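You operate a simulated robot arm through the tools that you are given. There is no shell and no other tool.

You run a simulated robot arm. Do the job below in one go: nothing can be reset, and whatever is moved stays where it is left.

JOB
Shut and bleed the sander's air, then swap its worn disc for the brown one.
Fine: the worn disc goes in the scrap tray; open the air valve again at the end. Where these are worked on the way, their far stop is far enough and under half their travel is too little: air valve.

Only the result counts: the job must be done as asked and must still hold three seconds after the hand-in. Knocking over, shifting, dropping, spilling or breaking anything else fails it.

ROBOT AND FRAMES
A 6-joint arm with a two-finger gripper, fixed in place. Base frame: the origin is on the floor under the middle of its stand, x ahead of it, y to its left, z up. Readings come in mm, rad, newtons and seconds.
It reaches about 1298 mm from its shoulder. Its first joint turns from -2.601 to 2.601 rad. Payload 1.57 kg.
Tool frame: the origin (TCP) lies between the finger pads and is the grasp point; the fingertips stand 21 mm ahead of it; z points along the fingers, y is the line along which they close. The gripper opens to 70 mm; its body begins 50 mm behind the TCP.
Orientation is told as [roll, pitch, yaw] about the base's x, y, z axes, in that order, counted from this pose: with the fingers straight down and closing along the base's y, the tool's x points along the base's -x, its y along +y and its z along -z.

CONTROLS
- The arm moves only by the tool drive_tool. Its argument "increments" is a list of rows, each an object (a shift or turn left out is 0, a gripper value left out holds the last) with "grip": the gripper command, from -1 (shut) to 1 (fully open), values between in proportion; "linear": the shift along the tool's x, y, z in units of 20 mm (1.0 is 20 mm), a list of three; "delta_rot": the turn, a rotation vector about the tool's x, y, z in units of 6 degrees (1.0 is 6 degrees), a list of three. In form: [{"grip": grip, "linear": [tx, ty, tz], "delta_rot": [rx, ry, rz]}, ...]. A call has 1 to 20 rows; each row shifts and turns the commanded pose from where the row before left it, along the tool's axes as they then stand. A call with a number of a shift or a turn outside -1 to 1 is refused whole. Rows are played at 5 a second. More than 50 mm and 0.15 rad between two rows, or a gripper value outside its range, and nothing of the call is played. A pose out of reach is approached as far as the arm can. The call stops where the force on the tool passes 40 N (or 10 N more than at its start, if that is more) or the arm is blocked; 0.2 s more then pass. Each finger travels about 64.8 mm/s and halts on what it meets, pressing with about 26 N; the grip force reading is that of the motor and also rises with nothing between the fingers. The clock runs only during rows and for 0.2 s after the last one: add rows that do not move to give the fingers time. The reply holds the time, the measured pose of the TCP, the force on the tool along the base axes, the opening and the grip force, in the units named above and with some noise, with the torque about the TCP (base axes, N m) and any sound that the robot's microphone picked up.
- Cameras (640 x 400 px; columns grow to the right, rows downward): "scene" is fixed at [49.9, 649.3, 1603]; the picture's right is [0.37, -0.93, 0.00], its down [-0.87, -0.35, -0.35] and it looks along [0.33, 0.13, -0.94] (base axes); focal length 342 px, centre (320, 200). "wrist" rides on the gripper at [79, 4, -81] in the tool frame; the picture's right is [-0.05, 1.00, 0.00], its down [-0.67, -0.04, -0.74] and it looks along [-0.74, -0.04, 0.67] (tool axes); focal length 256 px, centre (320, 200). There is no depth. A picture from a camera that has moved, and an enlarged one, comes with that camera's place and axes in the base frame and with its lens.
- capture(camera): a new picture of that camera. The clock stands still meanwhile.
- move_column(by): slides the trunk up (or, below 0, down) by that many mm; the arm rides with it, the base frame stays. It gives what a move gives, with no picture.
- enlarge(camera, box): a new picture of the part [left, top, right, bottom] of that camera's present view, enlarged. The clock stands still meanwhile.
- close_job(): hands the job in; it is judged then, once.

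Places have to be worked out from the pictures, the camera data and where the tool is seen. Open the gripper and draw the arm clear of the work before you hand the job in, unless the task says otherwise.

The tools are called after "Call:" as name(argument=value, ...) on one line, values as JSON. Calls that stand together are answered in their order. drive_tool: Moves the arm, as the interface text tells. Its arguments: {"type":"object","properties":{"increments":{"type":"array"}},"required":["increments"]} The other tools are called the same way: move_column (by) moves the trunk up or down; capture (camera) takes a picture; enlarge (camera, box) takes an enlarged picture of a part of a camera's view; close_job () hands the job in.

At the start:

```text
t: 0.0
eef_pos: [272.2, 612.1, 1246.1]
orientation: [-0.002, 0.0, 0.0]
wrist_force: [0.0, -0.1, -0.3]
torque: [0.01, 0.02, -0.02]
finger_gap: 70.0
grip_force: 0.0
trunk travel left (down, up): [-927.0, 43.0]
```

scene: 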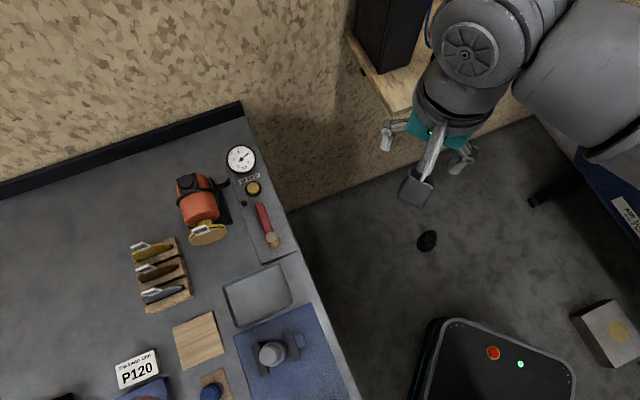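
wrist: 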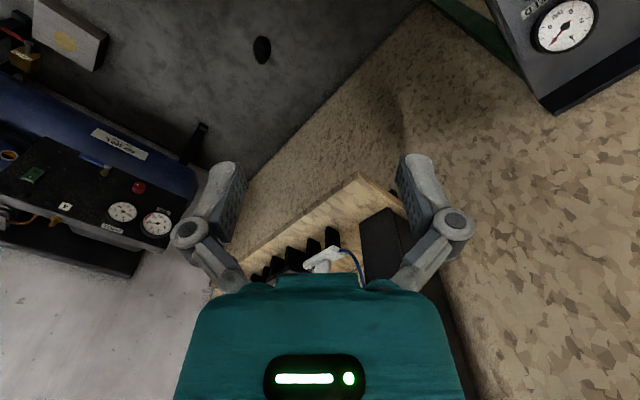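

I'll begin by looking closer at the bench with enlarged scene pictures to identify the sander, valve, bleed and discs.

Call:
enlarge(camera="scene", box=[120, 130, 310, 250])

Call:
enlarge(camera="scene", box=[100, 220, 360, 400])

Call:
enlarge(camera="scene", box=[380, 100, 640, 400])

```text
3.33 times, centred on (215, 190) of scene
camera zoom: at [49.9, 649.3, 1603.0], right [0.37, -0.93, 0.0], down [-0.87, -0.35, -0.35], along [0.33, 0.13, -0.94], focal length 1141 px, centre (670, 233)
```

zoom: 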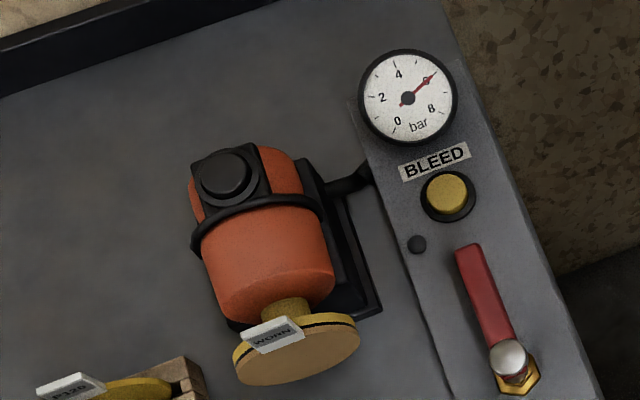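

```text
2.22 times, centred on (230, 310) of scene
camera zoom: at [49.9, 649.3, 1603.0], right [0.37, -0.93, 0.0], down [-0.87, -0.35, -0.35], along [0.33, 0.13, -0.94], focal length 761 px, centre (520, -44)
```

zoom: 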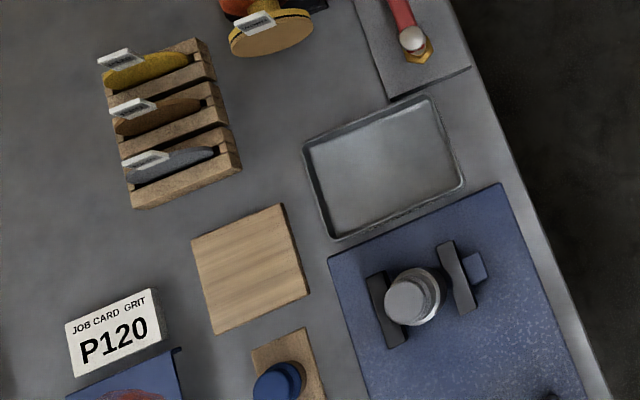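

```text
1.33 times, centred on (510, 250) of scene
camera zoom: at [49.9, 649.3, 1603.0], right [0.37, -0.93, 0.0], down [-0.87, -0.35, -0.35], along [0.33, 0.13, -0.94], focal length 456 px, centre (67, 133)
```

zoom: 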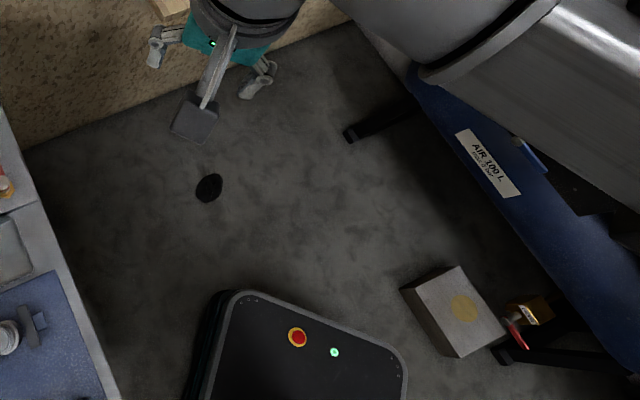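

The bench lies to the robot's left (+y), with its top at about z≈900–950 by a rough two-camera fix. I'll back away from the shelf and yaw the tool 90° so the wrist camera looks over the bench.

Call:
drive_tool(increments=[{"grip": 1, "linear": [1, 0, 0]}, {"linear": [1, 0, 0]}, {"linear": [1, 0, 0]}, {"linear": [1, 0, 0]}, {"linear": [1, 0, 0]}, {"linear": [1, 0, 0]}, {"linear": [1, 0, 0]}, {"delta_rot": [0, 0, -1]}, {"delta_rot": [0, 0, -1]}, {"delta_rot": [0, 0, -1]}, {"delta_rot": [0, 0, -1]}, {"delta_rot": [0, 0, -1]}, {"delta_rot": [0, 0, -1]}, {"delta_rot": [0, 0, -1]}, {"delta_rot": [0, 0, -1]}, {"delta_rot": [0, 0, -1]}, {"delta_rot": [0, 0, -1]}])

Call:
capture(camera="wrist")

Call:
capture(camera="scene")

```text
t: 3.6
eef_pos: [132.6, 611.4, 1246.1]
orientation: [0.0, -0.001, 1.048]
wrist_force: [0.3, 0.3, -0.3]
torque: [-0.03, 0.01, 0.04]
finger_gap: 70.1
grip_force: 0.0
trunk travel left (down, up): [-927.0, 43.0]
```

```text
taken
camera wrist: at [91.0, 544.2, 1327.6], right [-0.84, 0.54, 0.0], down [0.36, 0.56, 0.74], along [0.41, 0.62, -0.67], focal length 256 px, centre (320, 200)
```

wrist: 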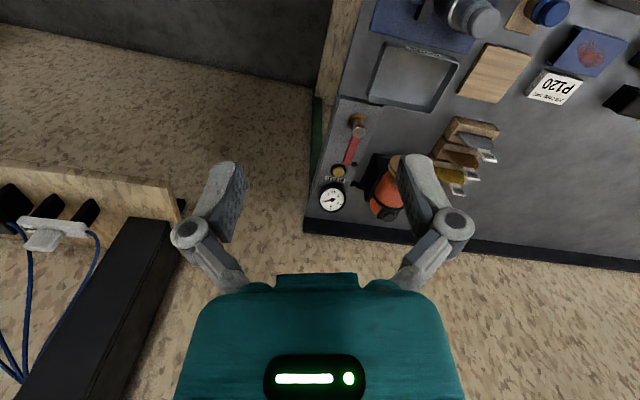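

```text
taken
```

scene: 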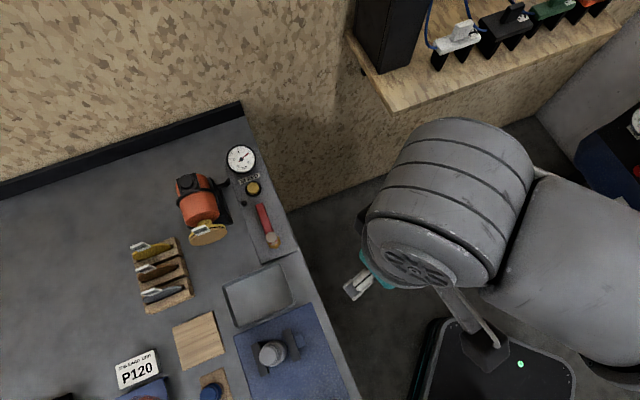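

The gauge triangulates to about (327, 955, 894), and the bench is rotated about 45°. I'll move in to view the sander and rack from the disc side with yaw 45°.

Call:
drive_tool(increments=[{"delta_rot": [0, 0, 1]}, {"delta_rot": [0, 0, 1]}, {"delta_rot": [0, 0, 0.5]}, {"linear": [-0.236, 0.943, 0.79]}, {"linear": [-0.236, 0.943, 0.79]}, {"linear": [-0.236, 0.943, 0.79]}, {"linear": [-0.236, 0.943, 0.79]}, {"linear": [-0.236, 0.943, 0.79]}, {"linear": [-0.236, 0.943, 0.79]}, {"linear": [-0.236, 0.943, 0.79]}, {"linear": [-0.236, 0.943, 0.79]}, {"linear": [-0.236, 0.943, 0.79]}, {"linear": [-0.236, 0.943, 0.79]}, {"linear": [-0.236, 0.943, 0.79]}, {"linear": [-0.236, 0.943, 0.79]}])

Call:
capture(camera="wrist")

Call:
capture(camera="scene")

```text
t: 6.8
eef_pos: [12.1, 813.6, 1245.3]
orientation: [0.0, 0.0, 0.785]
wrist_force: [-0.2, -0.4, -0.6]
torque: [-0.01, -0.02, 0.0]
finger_gap: 70.1
grip_force: 0.0
out of reach, approached as far as the arm can: row 4, 5, 6, 7, 8, 9, 10, 11, 12, 13, 14, 15
trunk travel left (down, up): [-927.0, 43.0]
```

```text
taken
camera wrist: at [-45.3, 759.3, 1327.4], right [-0.67, 0.74, 0.0], down [0.5, 0.45, 0.74], along [0.55, 0.5, -0.67], focal length 256 px, centre (320, 200)
```

wrist: 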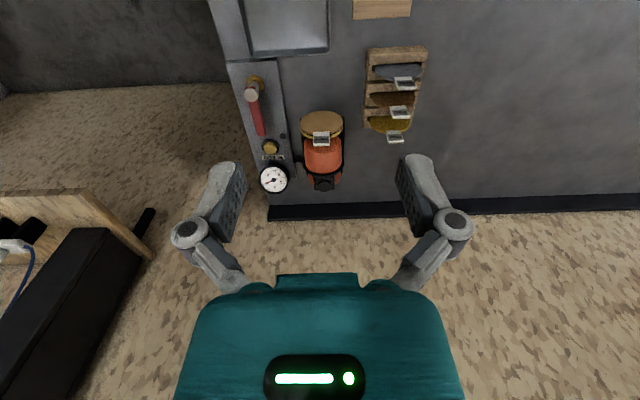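

```text
taken
```

scene: 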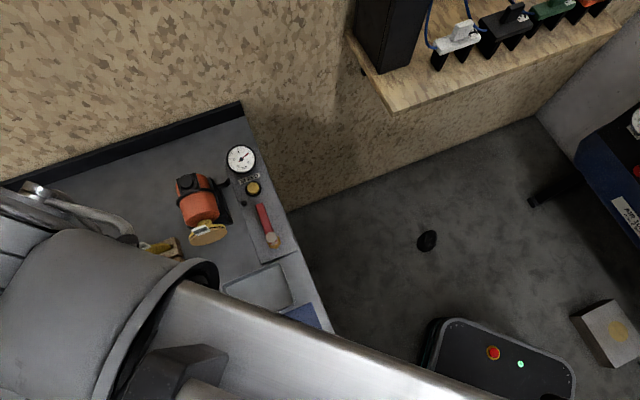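

The arm can't go lower with the trunk this high, so I'll lower the trunk in a modest step and check the reading.

Call:
move_column(by=-100)

Call:
capture(camera="wrist")

```text
t: 8.1
eef_pos: [12.1, 811.3, 1145.0]
orientation: [-0.001, 0.0, 0.784]
wrist_force: [0.0, -0.2, 0.5]
torque: [0.0, 0.0, 0.0]
finger_gap: 70.2
grip_force: 0.1
trunk travel left (down, up): [-827.0, 143.0]
```

```text
taken
camera wrist: at [-44.9, 758.5, 1227.7], right [-0.67, 0.74, 0.0], down [0.5, 0.45, 0.74], along [0.55, 0.5, -0.67], focal length 256 px, centre (320, 200)
```

wrist: 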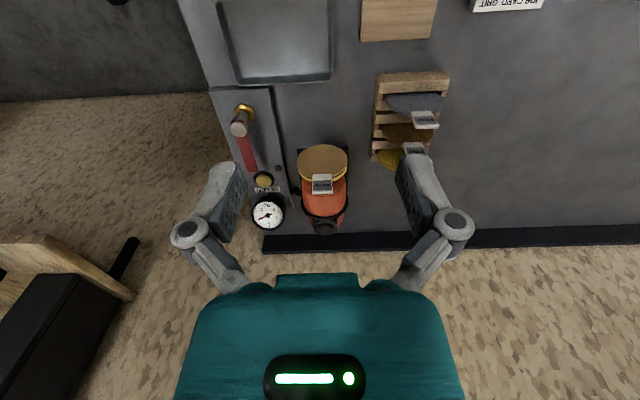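

The column carries the arm straight down. I'll lower another 100 mm and take close views.

Call:
move_column(by=-110)

Call:
capture(camera="wrist")

Call:
capture(camera="scene")

```text
t: 9.6
eef_pos: [12.2, 810.1, 1035.3]
orientation: [-0.001, 0.001, 0.786]
wrist_force: [0.5, 0.8, 1.5]
torque: [0.02, 0.0, 0.03]
finger_gap: 70.4
grip_force: 0.1
trunk travel left (down, up): [-717.0, 253.0]
```

```text
taken
camera wrist: at [-45.0, 758.5, 1117.7], right [-0.67, 0.74, 0.0], down [0.5, 0.45, 0.74], along [0.55, 0.5, -0.67], focal length 256 px, centre (320, 200)
```

wrist: 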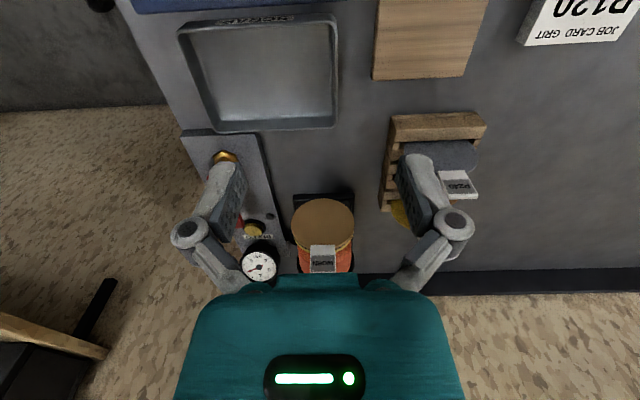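

```text
taken
```

scene: 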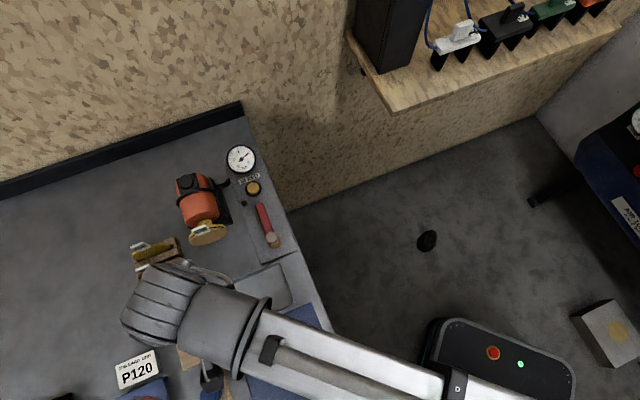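

Now close-ups from the wrist camera of the worn disc, the rack, the tray and the valve panel.

Call:
enlarge(camera="wrist", box=[270, 180, 380, 280])

Call:
enlarge(camera="wrist", box=[370, 100, 500, 240])

Call:
enlarge(camera="wrist", box=[170, 120, 300, 290])

```text
4.00 times, centred on (325, 230) of wrist
camera zoom: at [-45.0, 758.5, 1117.7], right [-0.67, 0.74, 0.0], down [0.5, 0.45, 0.74], along [0.55, 0.5, -0.67], focal length 1024 px, centre (300, 80)
```

zoom: 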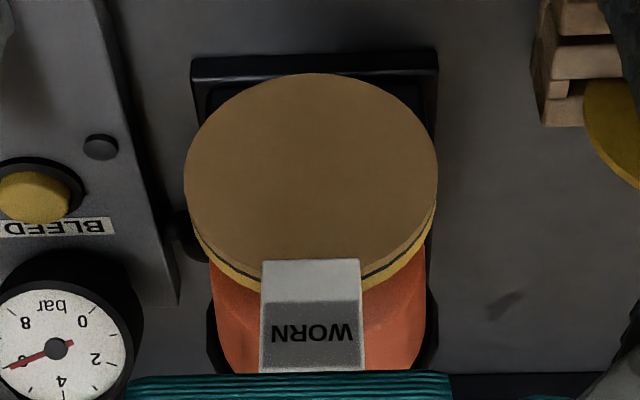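

```text
2.86 times, centred on (435, 170) of wrist
camera zoom: at [-45.0, 758.5, 1117.7], right [-0.67, 0.74, 0.0], down [0.5, 0.45, 0.74], along [0.55, 0.5, -0.67], focal length 731 px, centre (-9, 286)
```

zoom: 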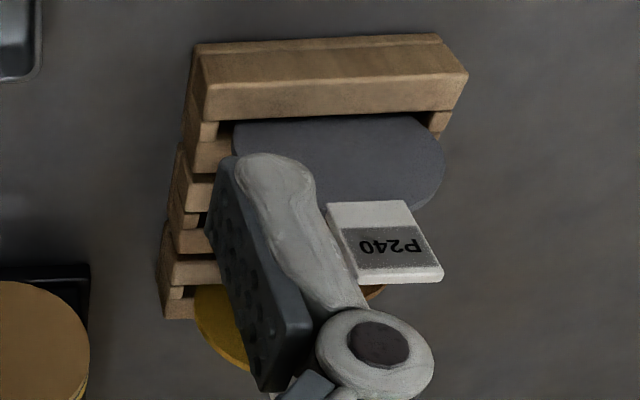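

```text
2.35 times, centred on (235, 205) of wrist
camera zoom: at [-45.0, 758.5, 1117.7], right [-0.67, 0.74, 0.0], down [0.5, 0.45, 0.74], along [0.55, 0.5, -0.67], focal length 602 px, centre (520, 188)
```

zoom: 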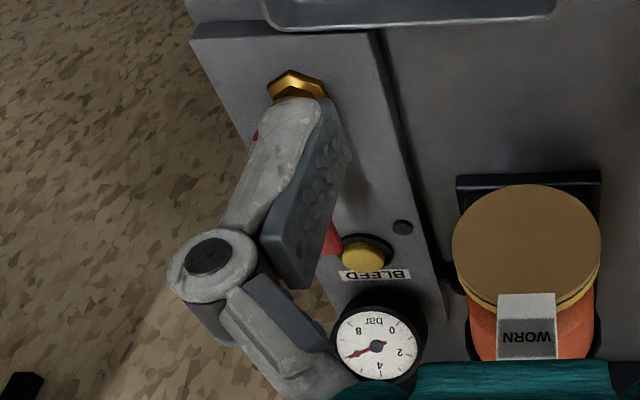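

The worn tab triangulates to about (127, 917, 987), valve stem (179, 806, 867–919), bleed button (278, 905, 875). I'll shift toward the valve side (-w) to see the lever without the finger in the way.

Call:
drive_tool(increments=[{"linear": [0, -1, 0]}, {"linear": [0, -1, 0]}, {"linear": [0, -1, 0]}, {"linear": [0, -1, 0]}, {"linear": [0, -1, 0]}, {"linear": [0, -1, 0]}])

Call:
capture(camera="wrist")

Call:
enlarge(camera="wrist", box=[270, 110, 400, 270])

```text
t: 10.9
eef_pos: [98.7, 726.5, 1035.7]
orientation: [-0.001, 0.0, 0.785]
wrist_force: [-0.1, 0.1, 1.5]
torque: [-0.02, 0.0, 0.01]
finger_gap: 69.7
grip_force: 0.0
trunk travel left (down, up): [-717.0, 253.0]
```

```text
taken
camera wrist: at [40.9, 672.6, 1117.7], right [-0.67, 0.74, 0.0], down [0.5, 0.45, 0.74], along [0.55, 0.5, -0.67], focal length 256 px, centre (320, 200)
```

wrist: 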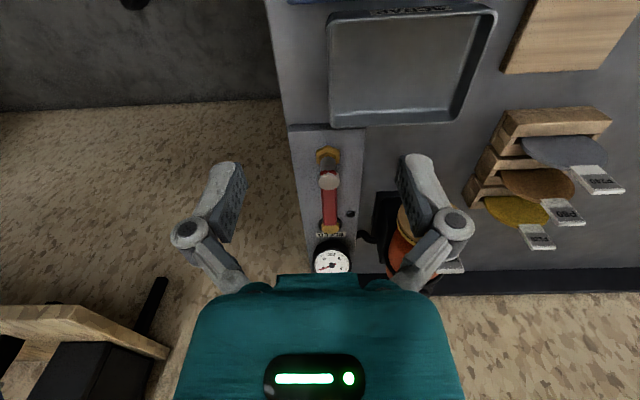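

```text
2.50 times, centred on (335, 190) of wrist
camera zoom: at [40.9, 672.6, 1117.7], right [-0.67, 0.74, 0.0], down [0.5, 0.45, 0.74], along [0.55, 0.5, -0.67], focal length 640 px, centre (282, 225)
```

zoom: 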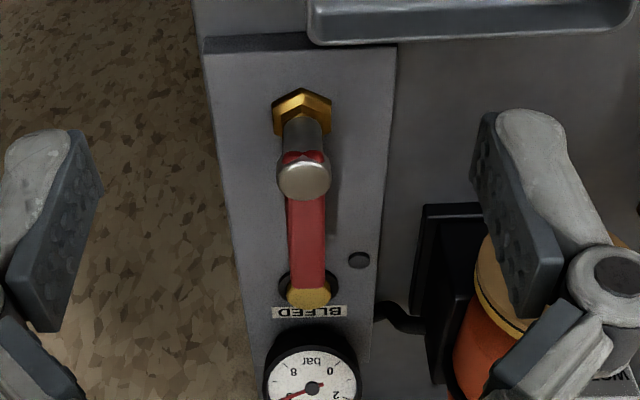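

The lever lies along +u (away from the stem), about 77 mm long at z≈915. I'll raise the tool a little to test the vertical range, then lower the trunk further so the arm has room to work down near z≈900.

Call:
drive_tool(increments=[{"linear": [0, 0, -1]}, {"linear": [0, 0, -1]}, {"linear": [0, 0, -1]}, {"linear": [0, 0, -1]}, {"linear": [0, 0, -1]}])

Call:
capture(camera="scene")

```text
t: 12.2
eef_pos: [97.6, 727.2, 1035.6]
orientation: [0.001, 0.0, 0.787]
wrist_force: [0.5, 0.0, 0.9]
torque: [0.05, -0.02, 0.0]
finger_gap: 70.2
grip_force: 0.0
out of reach, approached as far as the arm can: row 1, 2, 3, 4, 5
trunk travel left (down, up): [-717.0, 253.0]
```

```text
taken
```

scene: 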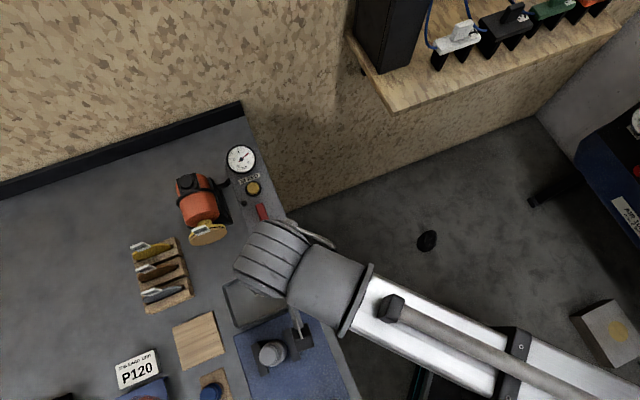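

Vertical moves aren't available to the arm itself (only horizontal plane plus wrist), so height is set by the trunk. I'll move over the lever near its free end (u≈760), narrowing the gap to ~32 mm.

Call:
drive_tool(increments=[{"grip": -0.08, "linear": [-0.983, 0, 0]}, {"linear": [-0.983, 0, 0]}, {"linear": [-0.983, 0, 0]}, {"linear": [-0.983, 0, 0]}, {"linear": [-0.983, 0, 0]}, {"linear": [-0.983, 0, 0]}, {"linear": [-0.983, 0, 0]}, {"linear": [-0.983, 0, 0]}, {"linear": [-0.983, 0, 0]}, {}])

Call:
capture(camera="wrist")

Call:
capture(camera="scene")

```text
t: 14.3
eef_pos: [223.0, 853.7, 1036.6]
orientation: [0.0, 0.0, 0.787]
wrist_force: [-0.5, -1.0, 0.0]
torque: [0.01, 0.02, -0.01]
finger_gap: 32.0
grip_force: 0.1
trunk travel left (down, up): [-717.0, 253.0]
```

```text
taken
camera wrist: at [166.3, 799.7, 1117.6], right [-0.67, 0.74, 0.0], down [0.5, 0.45, 0.74], along [0.55, 0.5, -0.67], focal length 256 px, centre (320, 200)
```

wrist: 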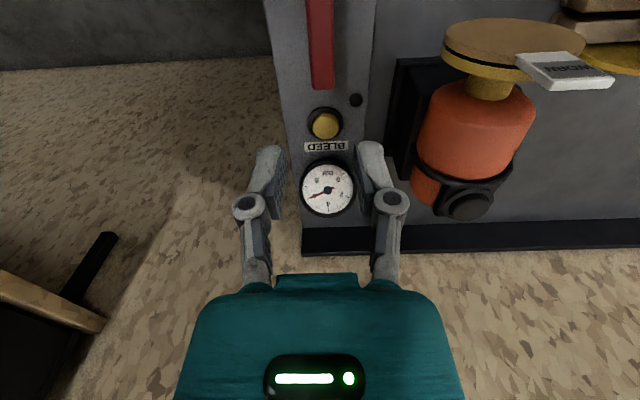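

```text
taken
```

scene: 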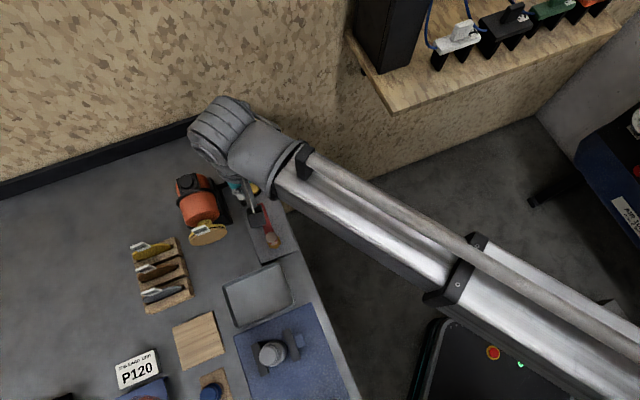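

The TCP is at u≈761, w≈446, centred over the lever (end at u≈773). I'll lower the trunk so the fingertips straddle the lever.

Call:
move_column(by=-90)

Call:
capture(camera="wrist")

```text
t: 15.6
eef_pos: [222.6, 853.4, 945.5]
orientation: [-0.001, -0.001, 0.786]
wrist_force: [-0.5, 0.7, 0.1]
torque: [0.0, -0.01, -0.01]
finger_gap: 31.7
grip_force: 0.1
trunk travel left (down, up): [-627.0, 343.0]
```

```text
taken
camera wrist: at [166.1, 799.6, 1027.7], right [-0.67, 0.74, 0.0], down [0.5, 0.45, 0.74], along [0.55, 0.5, -0.67], focal length 256 px, centre (320, 200)
```

wrist: 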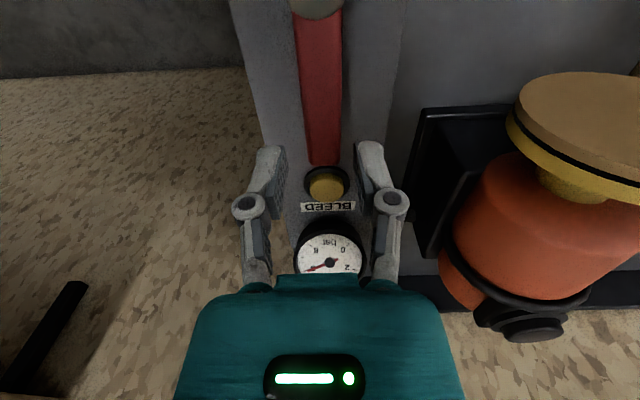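

Lever end confirmed at u≈773, w≈446, top z≈920; the fingers are centred on it. Lowering the last 32 mm to straddle it.

Call:
move_column(by=-32)

Call:
capture(camera="wrist")

```text
t: 16.4
eef_pos: [223.3, 854.2, 914.3]
orientation: [0.0, 0.001, 0.785]
wrist_force: [0.0, -0.1, -0.3]
torque: [0.01, 0.02, 0.0]
finger_gap: 32.0
grip_force: 0.1
trunk travel left (down, up): [-595.0, 375.0]
```

```text
taken
camera wrist: at [166.1, 799.5, 995.7], right [-0.67, 0.74, 0.0], down [0.5, 0.45, 0.74], along [0.55, 0.5, -0.67], focal length 256 px, centre (320, 200)
```

wrist: 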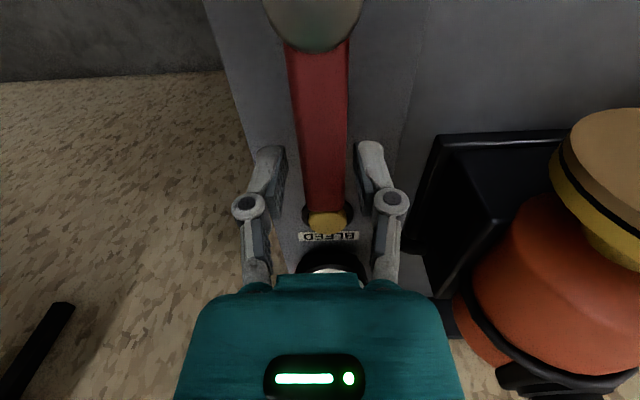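

The lever is between the fingers with clearance. I'll try swinging it toward -w (clockwise from above) about the stem in small arc steps and watch force.

Call:
drive_tool(increments=[{"linear": [0.018, -0.34, 0], "delta_rot": [0, 0, 1]}, {"linear": [0.018, -0.34, 0], "delta_rot": [0, 0, 1]}, {"linear": [0.018, -0.34, 0], "delta_rot": [0, 0, 1]}])

Call:
capture(camera="wrist")

```text
t: 17.2
eef_pos: [236.4, 836.7, 913.2]
orientation: [-0.001, 0.0, 0.469]
wrist_force: [-0.6, 2.9, 0.5]
torque: [0.04, 0.01, -0.02]
finger_gap: 33.9
grip_force: 1.3
trunk travel left (down, up): [-595.0, 375.0]
```

```text
taken
camera wrist: at [164.3, 804.6, 995.5], right [-0.4, 0.91, 0.0], down [0.61, 0.27, 0.75], along [0.68, 0.3, -0.67], focal length 256 px, centre (320, 200)
```

wrist: 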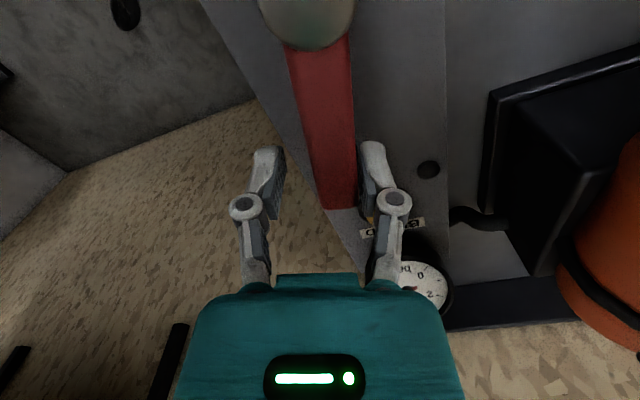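

The lever follows clockwise with only ~3 N. Continuing the arc.

Call:
drive_tool(increments=[{"linear": [0.018, -0.34, 0], "delta_rot": [0, 0, 1]}, {"linear": [0.018, -0.34, 0], "delta_rot": [0, 0, 1]}, {"linear": [0.018, -0.34, 0], "delta_rot": [0, 0, 1]}, {"linear": [0.018, -0.34, 0], "delta_rot": [0, 0, 1]}, {"linear": [0.018, -0.34, 0], "delta_rot": [0, 0, 1]}, {"linear": [0.018, -0.34, 0], "delta_rot": [0, 0, 1]}, {"linear": [0.018, -0.34, 0], "delta_rot": [0, 0, 1]}, {"linear": [0.018, -0.34, 0], "delta_rot": [0, 0, 1]}, {"linear": [0.018, -0.34, 0], "delta_rot": [0, 0, 1]}, {"linear": [0.018, -0.34, 0], "delta_rot": [0, 0, 1]}, {"linear": [0.018, -0.34, 0], "delta_rot": [0, 0, 1]}])

Call:
capture(camera="wrist")

Call:
capture(camera="scene")

```text
t: 19.6
eef_pos: [228.4, 767.1, 913.4]
orientation: [0.0, 0.001, -0.682]
wrist_force: [0.9, 0.7, 1.2]
torque: [0.02, 0.0, 0.02]
finger_gap: 33.7
grip_force: 1.1
trunk travel left (down, up): [-595.0, 375.0]
```

```text
taken
camera wrist: at [170.6, 818.5, 995.5], right [0.67, 0.74, 0.0], down [0.49, -0.45, 0.75], along [0.55, -0.5, -0.67], focal length 256 px, centre (320, 200)
```

wrist: 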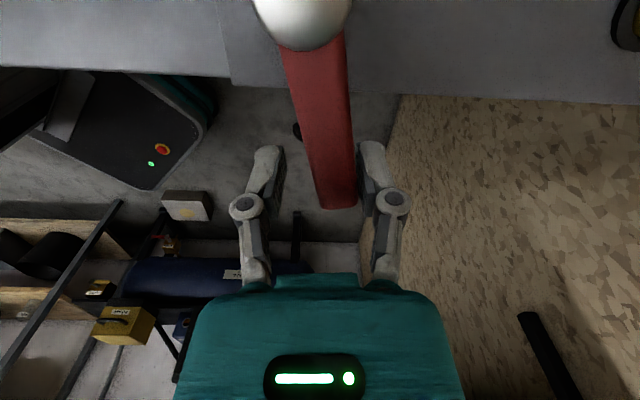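

```text
taken
```

scene: 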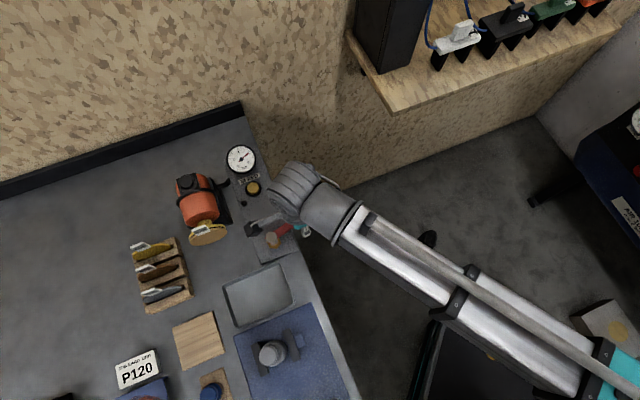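

The lever is at roughly 78–80° of swing with little force. Continue a few more steps until the stop is felt.

Call:
drive_tool(increments=[{"linear": [0.018, -0.34, 0], "delta_rot": [0, 0, 1]}, {"linear": [0.018, -0.34, 0], "delta_rot": [0, 0, 1]}])

Call:
capture(camera="wrist")

```text
t: 20.2
eef_pos: [218.3, 756.1, 913.8]
orientation: [0.001, 0.0, -0.892]
wrist_force: [1.3, 0.4, 0.1]
torque: [0.01, 0.05, -0.01]
finger_gap: 34.1
grip_force: 1.7
trunk travel left (down, up): [-595.0, 375.0]
```

```text
taken
camera wrist: at [172.9, 819.8, 995.5], right [0.81, 0.59, 0.0], down [0.39, -0.54, 0.75], along [0.44, -0.6, -0.67], focal length 256 px, centre (320, 200)
```

wrist: 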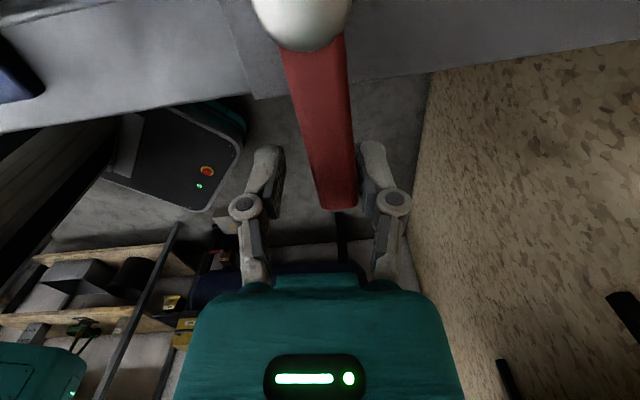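

Still following freely at about 90°. One more step at a time to find the stop.

Call:
drive_tool(increments=[{"linear": [0.018, -0.34, 0], "delta_rot": [0, 0, 1]}, {}])

Call:
capture(camera="wrist")

```text
t: 20.8
eef_pos: [213.0, 754.1, 912.3]
orientation: [0.001, -0.002, -0.997]
wrist_force: [10.3, 11.9, -4.8]
torque: [-0.01, 0.11, 0.24]
finger_gap: 41.1
grip_force: 6.4
trunk travel left (down, up): [-595.0, 375.0]
```

```text
taken
camera wrist: at [175.1, 822.6, 994.4], right [0.87, 0.5, 0.0], down [0.33, -0.58, 0.74], along [0.37, -0.65, -0.67], focal length 256 px, centre (320, 200)
```

wrist: 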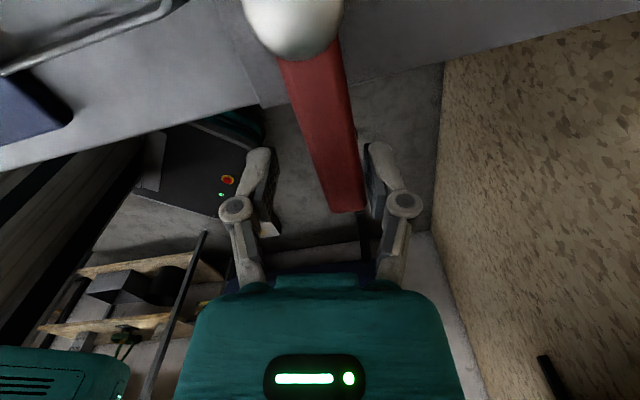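

The stop is felt (≈16 N) at about 90°: the valve is shut. I'll back the tool off to centre on the lever, then raise the trunk clear.

Call:
drive_tool(increments=[{"linear": [0.018, 0.34, 0], "delta_rot": [0, 0, -1]}, {"linear": [0.012, 0.24, 0], "delta_rot": [0, 0, -0.7]}, {}])

Call:
move_column(by=120)

Call:
capture(camera="scene")

Call:
capture(camera="wrist")

```text
t: 21.6
eef_pos: [222.6, 759.0, 913.6]
orientation: [0.0, 0.002, -0.815]
wrist_force: [-0.5, -0.6, 0.4]
torque: [0.01, -0.01, -0.05]
finger_gap: 32.2
grip_force: 0.2
trunk travel left (down, up): [-595.0, 375.0]
```

```text
t: 23.1
eef_pos: [221.5, 760.1, 1034.2]
orientation: [0.002, 0.002, -0.817]
wrist_force: [0.0, 0.2, -0.2]
torque: [0.01, 0.02, -0.01]
finger_gap: 32.2
grip_force: 0.1
trunk travel left (down, up): [-715.0, 255.0]
```

```text
taken
```

scene: 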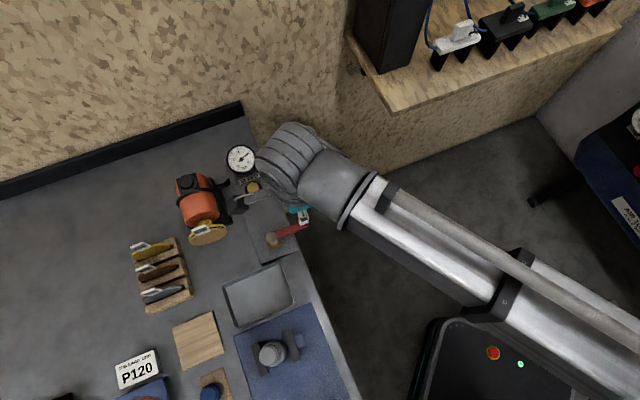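

```text
taken
camera wrist: at [172.2, 819.8, 1115.5], right [0.76, 0.64, 0.0], down [0.43, -0.51, 0.74], along [0.48, -0.57, -0.67], focal length 256 px, centre (320, 200)
```

wrist: 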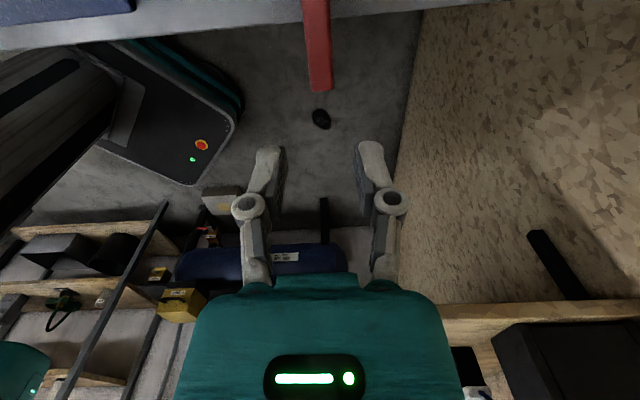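

The lever now points off the bench (shut). Next I'll yaw back to 45°, close the fingers, and go above the bleed button (u≈832, w≈445.5, top z≈875).

Call:
drive_tool(increments=[{"grip": -1, "delta_rot": [0, 0, -1]}, {"delta_rot": [0, 0, -1]}, {"delta_rot": [0, 0, -1]}, {"delta_rot": [0, 0, -1]}, {"delta_rot": [0, 0, -1]}, {"delta_rot": [0, 0, -1]}, {"delta_rot": [0, 0, -1]}, {"delta_rot": [0, 0, -1]}, {"delta_rot": [0, 0, -1]}, {"delta_rot": [0, 0, -1]}, {"delta_rot": [0, 0, -1]}, {"delta_rot": [0, 0, -1]}, {"delta_rot": [0, 0, -1]}, {"delta_rot": [0, 0, -1]}, {"delta_rot": [0, 0, -1]}, {"delta_rot": [0, 0, -0.3]}, {}])

Call:
drive_tool(increments=[{"linear": [-0.985, 0.462, 0]}, {"linear": [-0.985, 0.462, 0]}, {"linear": [-0.985, 0.462, 0]}, {"linear": [-0.985, 0.462, 0]}, {"linear": [-0.985, 0.462, 0]}, {"linear": [-0.985, 0.462, 0]}, {"linear": [-0.985, 0.462, 0]}, {}])

Call:
capture(camera="wrist")

```text
t: 26.7
eef_pos: [222.2, 760.7, 1033.7]
orientation: [0.001, 0.001, 0.786]
wrist_force: [0.5, 1.0, -0.3]
torque: [0.0, -0.01, -0.01]
finger_gap: 0.0
grip_force: 26.1
trunk travel left (down, up): [-715.0, 255.0]
```

```text
t: 28.5
eef_pos: [274.6, 900.6, 1033.8]
orientation: [0.0, -0.001, 0.787]
wrist_force: [-0.3, 0.4, -0.3]
torque: [0.01, 0.01, 0.0]
finger_gap: 0.0
grip_force: 25.6
trunk travel left (down, up): [-715.0, 255.0]
```

```text
taken
camera wrist: at [216.2, 847.6, 1115.5], right [-0.67, 0.74, 0.0], down [0.5, 0.45, 0.74], along [0.55, 0.5, -0.67], focal length 256 px, centre (320, 200)
```

wrist: 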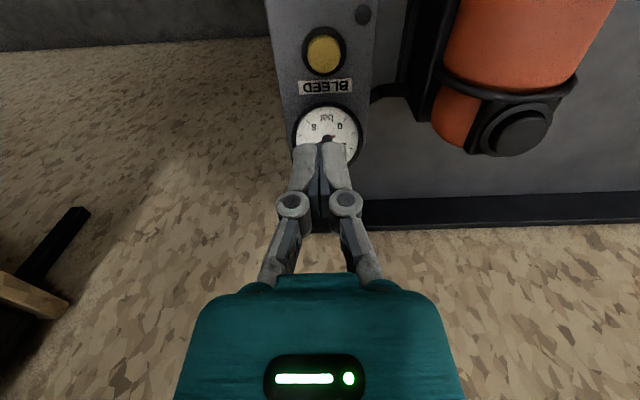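

Button centre at u≈830, w≈446; TCP is about 3 mm short in w. I'll correct and lower to just above the button.

Call:
drive_tool(increments=[{"linear": [0, 0.16, 0]}, {}])

Call:
move_column(by=-128)

Call:
capture(camera="wrist")

Call:
capture(camera="scene")

```text
t: 29.1
eef_pos: [270.5, 903.5, 1033.3]
orientation: [0.0, 0.0, 0.785]
wrist_force: [-0.3, 0.0, -0.5]
torque: [0.0, 0.02, 0.03]
finger_gap: 0.3
grip_force: 26.1
trunk travel left (down, up): [-715.0, 255.0]
```

```text
t: 30.6
eef_pos: [270.4, 904.0, 905.5]
orientation: [0.0, -0.001, 0.784]
wrist_force: [0.3, -0.4, 0.6]
torque: [0.02, 0.01, -0.03]
finger_gap: 5.9
grip_force: 28.8
trunk travel left (down, up): [-587.0, 383.0]
```

```text
taken
camera wrist: at [213.7, 850.2, 987.7], right [-0.67, 0.74, 0.0], down [0.5, 0.45, 0.74], along [0.55, 0.5, -0.67], focal length 256 px, centre (320, 200)
```

wrist: 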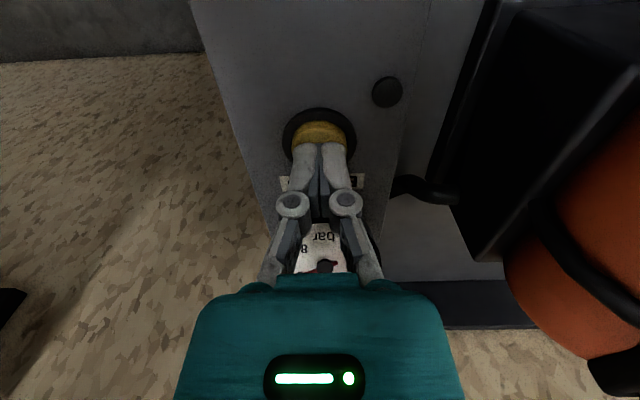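

```text
taken
```

scene: 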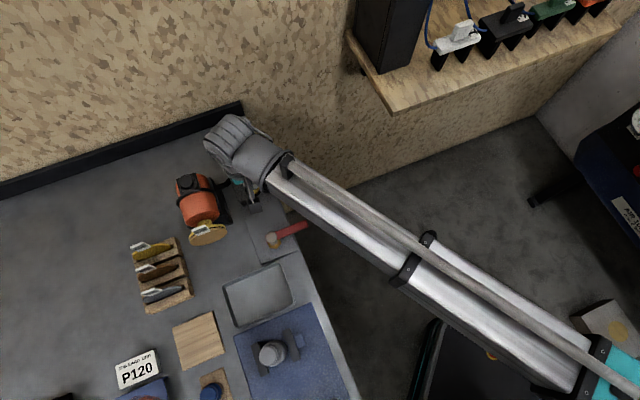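

Gap reading jumped to 5.9 mm; I'll check with an idle row and a closer picture before pressing.

Call:
drive_tool(increments=[{"grip": -1}, {}])

Call:
enlarge(camera="wrist", box=[240, 80, 420, 290])

```text
t: 31.2
eef_pos: [270.7, 904.1, 906.4]
orientation: [0.0, -0.001, 0.786]
wrist_force: [-0.7, 0.8, 0.8]
torque: [0.0, -0.03, -0.03]
finger_gap: 6.3
grip_force: 28.8
trunk travel left (down, up): [-587.0, 383.0]
```

```text
1.90 times, centred on (330, 185) of wrist
camera zoom: at [213.6, 850.2, 987.6], right [-0.67, 0.74, 0.0], down [0.5, 0.45, 0.74], along [0.55, 0.5, -0.67], focal length 488 px, centre (301, 229)
```

zoom: 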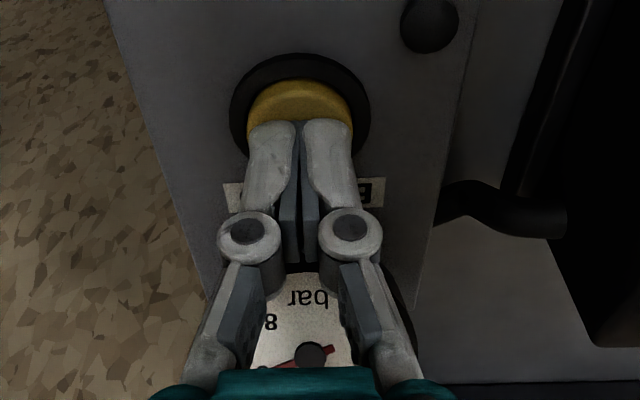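

Images show the fingers essentially shut, so I'll continue pressing down in small steps and watch force and gauge.

Call:
move_column(by=-8)

Call:
enlarge(camera="wrist", box=[240, 80, 420, 290])

```text
t: 31.8
eef_pos: [271.5, 903.6, 898.3]
orientation: [0.002, -0.003, 0.786]
wrist_force: [2.3, 5.4, 17.2]
torque: [0.13, -0.06, 0.03]
finger_gap: 5.8
grip_force: 28.4
trunk travel left (down, up): [-579.0, 391.0]
heard: click
```

```text
1.90 times, centred on (330, 185) of wrist
camera zoom: at [213.5, 849.8, 980.8], right [-0.67, 0.74, 0.0], down [0.5, 0.44, 0.75], along [0.55, 0.5, -0.67], focal length 488 px, centre (301, 229)
```

zoom: 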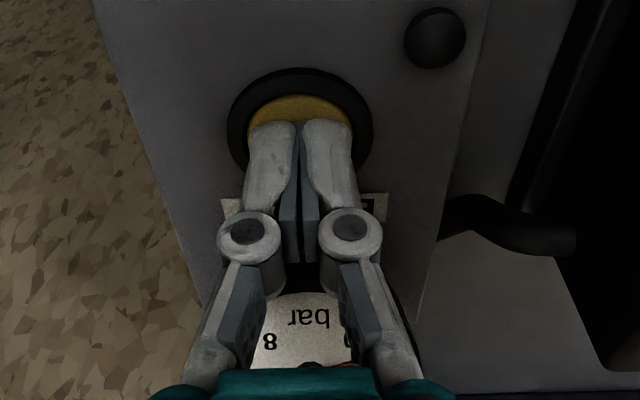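

A click and ~17 N: the button is pressed. I'll hold it for a few seconds to let the air bleed, then check the gauge.

Call:
drive_tool(increments=[{}, {}, {}, {}, {}, {}, {}, {}, {}, {}, {}, {}, {}, {}, {}, {}, {}, {}, {}, {}])

Call:
enlarge(camera="wrist", box=[240, 80, 420, 290])

```text
t: 36.0
eef_pos: [271.5, 901.5, 898.3]
orientation: [-0.001, -0.001, 0.785]
wrist_force: [-0.2, -0.1, 18.0]
torque: [-0.02, 0.0, -0.02]
finger_gap: 6.4
grip_force: 28.7
trunk travel left (down, up): [-579.0, 391.0]
```

```text
1.90 times, centred on (330, 185) of wrist
camera zoom: at [213.2, 848.9, 981.0], right [-0.67, 0.74, 0.0], down [0.5, 0.45, 0.75], along [0.55, 0.5, -0.67], focal length 488 px, centre (301, 229)
```

zoom: 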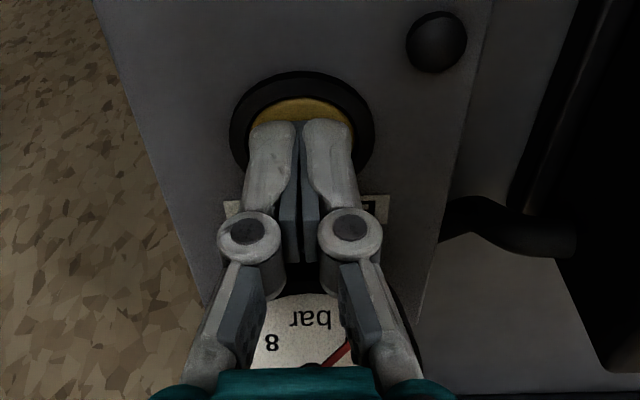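

The needle has swung to near 0. I'll raise the trunk and verify the gauge.

Call:
move_column(by=136)

Call:
enlarge(camera="wrist", box=[260, 0, 400, 180])

Call:
enlarge(camera="scene", box=[120, 130, 310, 250])

```text
t: 37.6
eef_pos: [271.3, 905.2, 1034.7]
orientation: [0.001, 0.0, 0.785]
wrist_force: [0.3, 0.8, 0.5]
torque: [-0.01, 0.03, 0.0]
finger_gap: 0.0
grip_force: 29.0
trunk travel left (down, up): [-715.0, 255.0]
```

```text
2.22 times, centred on (330, 90) of wrist
camera zoom: at [213.7, 850.3, 1115.5], right [-0.67, 0.74, 0.0], down [0.5, 0.45, 0.74], along [0.55, 0.5, -0.67], focal length 569 px, centre (298, 444)
```

zoom: 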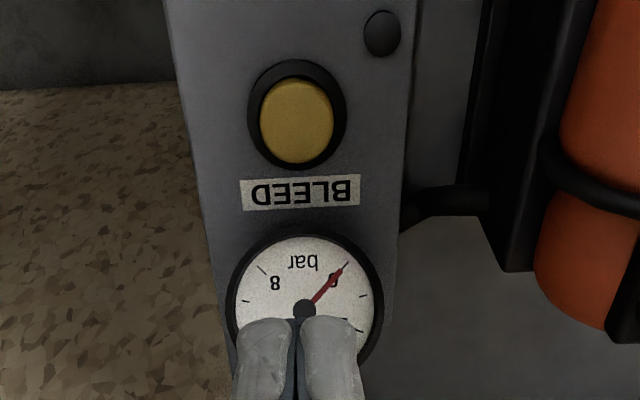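

```text
3.33 times, centred on (215, 190) of scene
camera zoom: at [49.9, 649.3, 1603.0], right [0.37, -0.93, 0.0], down [-0.87, -0.35, -0.35], along [0.33, 0.13, -0.94], focal length 1141 px, centre (670, 233)
```

zoom: 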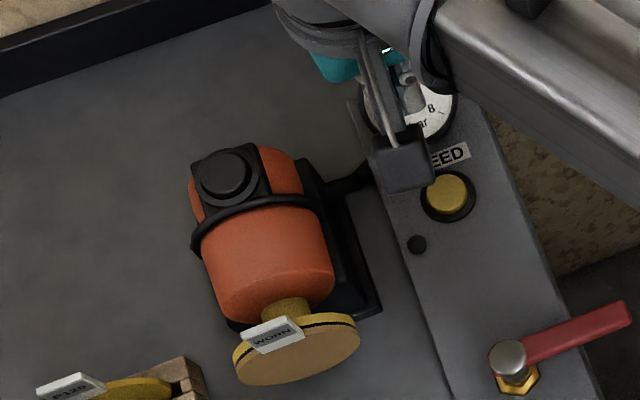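

Gauge reads 0 bar: bled. Now to the worn disc: I'll back off along -u at this height, open the gripper, and yaw to -45° so the fingers close along the disc's axis.

Call:
drive_tool(increments=[{"grip": 1, "linear": [0.936, 0.1, 0]}, {"linear": [0.936, 0.1, 0]}, {"linear": [0.936, 0.1, 0]}, {"linear": [0.936, 0.1, 0]}, {"linear": [0.936, 0.1, 0]}, {"linear": [0.936, 0.1, 0]}, {"linear": [0.936, 0.1, 0]}, {"delta_rot": [0, 0, 1]}, {"delta_rot": [0, 0, 1]}, {"delta_rot": [0, 0, 1]}, {"delta_rot": [0, 0, 1]}, {"delta_rot": [0, 0, 1]}, {"delta_rot": [0, 0, 1]}, {"delta_rot": [0, 0, 1]}, {"delta_rot": [0, 0, 1]}, {"delta_rot": [0, 0, 1]}, {"delta_rot": [0, 0, 1]}, {"delta_rot": [0, 0, 1]}, {"delta_rot": [0, 0, 1]}, {"delta_rot": [0, 0, 1]}])

Call:
drive_tool(increments=[{"delta_rot": [0, 0, 1]}, {"delta_rot": [0, 0, 1]}, {}])

Call:
capture(camera="wrist")

Call:
capture(camera="scene")

```text
t: 41.8
eef_pos: [168.0, 821.1, 1033.0]
orientation: [-0.001, -0.001, -0.577]
wrist_force: [-0.4, 0.5, -0.2]
torque: [-0.02, -0.01, 0.0]
finger_gap: 69.9
grip_force: 0.0
trunk travel left (down, up): [-715.0, 255.0]
```

```text
t: 42.6
eef_pos: [169.9, 821.6, 1034.3]
orientation: [-0.001, 0.001, -0.786]
wrist_force: [0.4, 1.0, 0.1]
torque: [0.0, -0.02, -0.04]
finger_gap: 69.7
grip_force: 0.1
trunk travel left (down, up): [-715.0, 255.0]
```

```text
taken
camera wrist: at [117.6, 880.1, 1115.6], right [0.74, 0.67, 0.0], down [0.45, -0.5, 0.74], along [0.5, -0.55, -0.67], focal length 256 px, centre (320, 200)
```

wrist: 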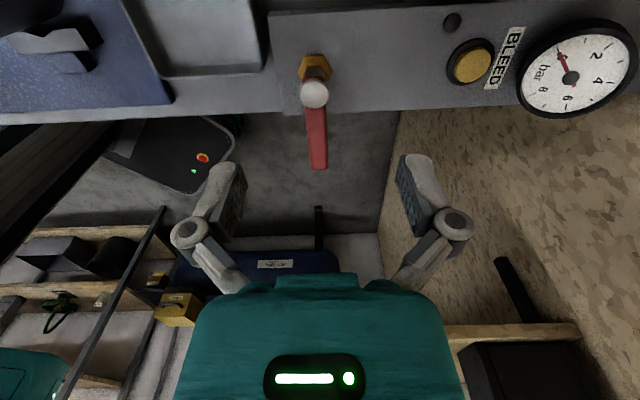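

```text
taken
```

scene: 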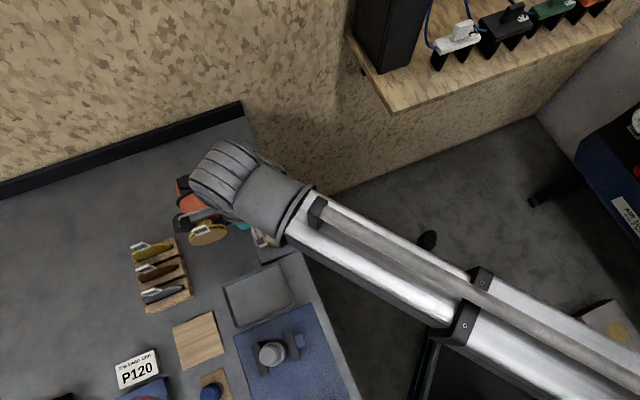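

TCP is at u≈701, w≈461 with fingers closing along u. The worn tab centre is at u≈738, w≈560, z 972–1002; I'll raise slightly and move above it with a 40 mm gap.

Call:
move_column(by=15)

Call:
drive_tool(increments=[{"grip": 0.143, "linear": [0.992, 0.374, 0]}, {"linear": [0.992, 0.374, 0]}, {"linear": [0.992, 0.374, 0]}, {"linear": [0.992, 0.374, 0]}, {"linear": [0.992, 0.374, 0]}, {}, {}])

Call:
capture(camera="wrist")

Call:
capture(camera="scene")

```text
t: 43.3
eef_pos: [168.7, 821.6, 1048.7]
orientation: [-0.001, -0.001, -0.785]
wrist_force: [0.8, 0.7, -0.2]
torque: [-0.01, -0.03, 0.02]
finger_gap: 70.1
grip_force: 0.1
trunk travel left (down, up): [-730.0, 240.0]
```

```text
t: 44.9
eef_pos: [125.7, 917.1, 1048.7]
orientation: [0.0, 0.0, -0.785]
wrist_force: [0.6, 0.4, 1.2]
torque: [0.03, -0.02, -0.01]
finger_gap: 40.1
grip_force: 0.1
trunk travel left (down, up): [-730.0, 240.0]
```

```text
taken
camera wrist: at [74.3, 975.9, 1130.6], right [0.74, 0.67, 0.0], down [0.45, -0.5, 0.74], along [0.5, -0.55, -0.67], focal length 256 px, centre (320, 200)
```

wrist: 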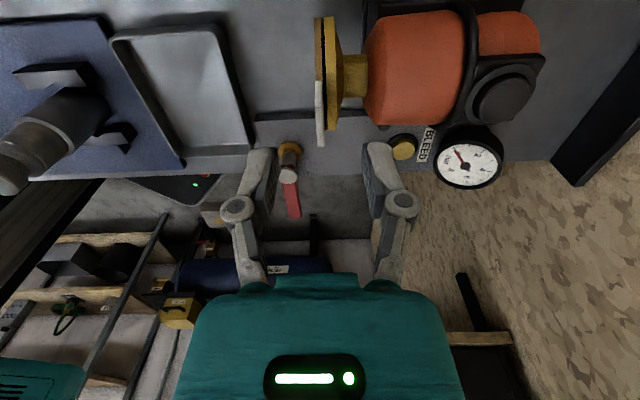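

```text
taken
```

scene: 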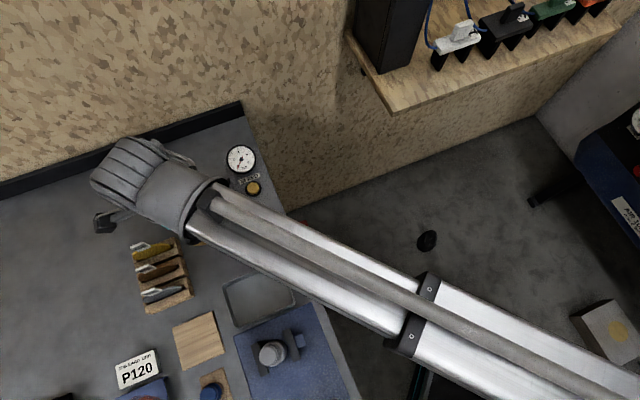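

Edge-on view shows the tab strip centred between the fingers (u≈738), with pad and body to its right. I'll lower toward the tab.

Call:
move_column(by=-30)

Call:
capture(camera="wrist")

```text
t: 45.6
eef_pos: [126.3, 918.0, 1018.9]
orientation: [-0.001, 0.0, -0.785]
wrist_force: [0.2, 1.1, -0.3]
torque: [0.01, -0.05, 0.0]
finger_gap: 39.8
grip_force: 0.1
trunk travel left (down, up): [-700.0, 270.0]
```

```text
taken
camera wrist: at [74.4, 975.8, 1100.7], right [0.74, 0.67, 0.0], down [0.45, -0.5, 0.74], along [0.5, -0.55, -0.67], focal length 256 px, centre (320, 200)
```

wrist: 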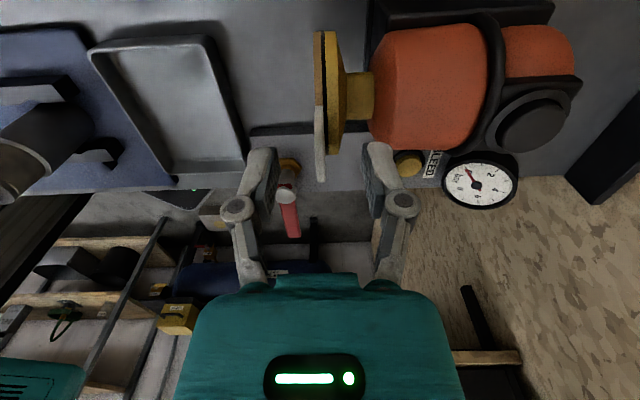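

Tab top is at z≈1005; tips now at 998. I'll lower 17 mm more and close on the tab.

Call:
move_column(by=-17)

Call:
drive_tool(increments=[{"grip": -1}, {}, {}, {}])

Call:
capture(camera="wrist")

```text
t: 46.3
eef_pos: [125.9, 916.4, 1002.6]
orientation: [0.001, 0.0, -0.787]
wrist_force: [-0.3, 0.3, 0.0]
torque: [0.03, -0.02, 0.02]
finger_gap: 39.9
grip_force: 0.2
trunk travel left (down, up): [-683.0, 287.0]
```

```text
t: 47.3
eef_pos: [126.9, 917.9, 1001.5]
orientation: [-0.001, -0.002, -0.787]
wrist_force: [-0.5, 0.3, 0.3]
torque: [0.01, -0.01, -0.01]
finger_gap: 6.3
grip_force: 25.6
trunk travel left (down, up): [-683.0, 287.0]
```

```text
taken
camera wrist: at [74.4, 975.9, 1083.6], right [0.74, 0.67, 0.0], down [0.45, -0.5, 0.74], along [0.5, -0.55, -0.67], focal length 256 px, centre (320, 200)
```

wrist: 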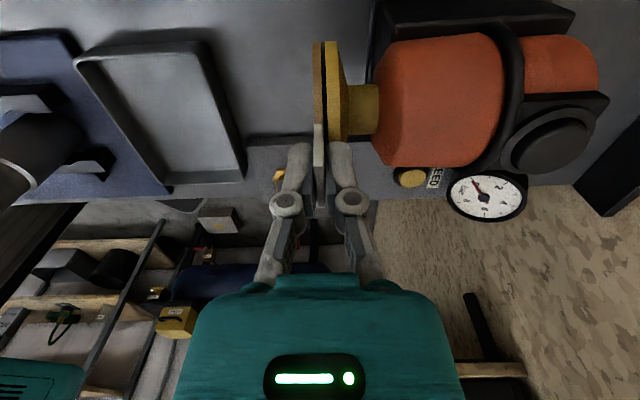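

Tab is gripped (6.3 mm). Now I'll pull straight away from the pad along -u in small steps.

Call:
drive_tool(increments=[{"linear": [0, -0.2, 0]}, {"linear": [0, -0.3, 0]}, {"linear": [0, -0.4, 0]}, {"linear": [0, -0.5, 0]}, {}])

Call:
capture(camera="wrist")

```text
t: 48.5
eef_pos: [107.4, 898.1, 1002.2]
orientation: [-0.001, 0.0, -0.786]
wrist_force: [-0.2, 1.0, 0.3]
torque: [0.02, 0.04, -0.01]
finger_gap: 6.1
grip_force: 25.7
trunk travel left (down, up): [-683.0, 287.0]
```

```text
taken
camera wrist: at [54.8, 957.1, 1083.6], right [0.74, 0.67, 0.0], down [0.45, -0.5, 0.74], along [0.5, -0.55, -0.67], focal length 256 px, centre (320, 200)
```

wrist: 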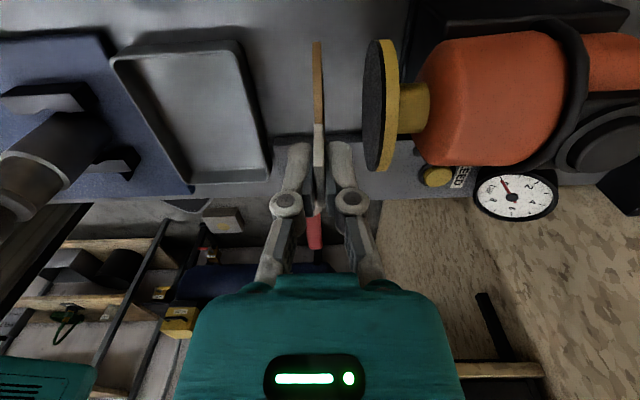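

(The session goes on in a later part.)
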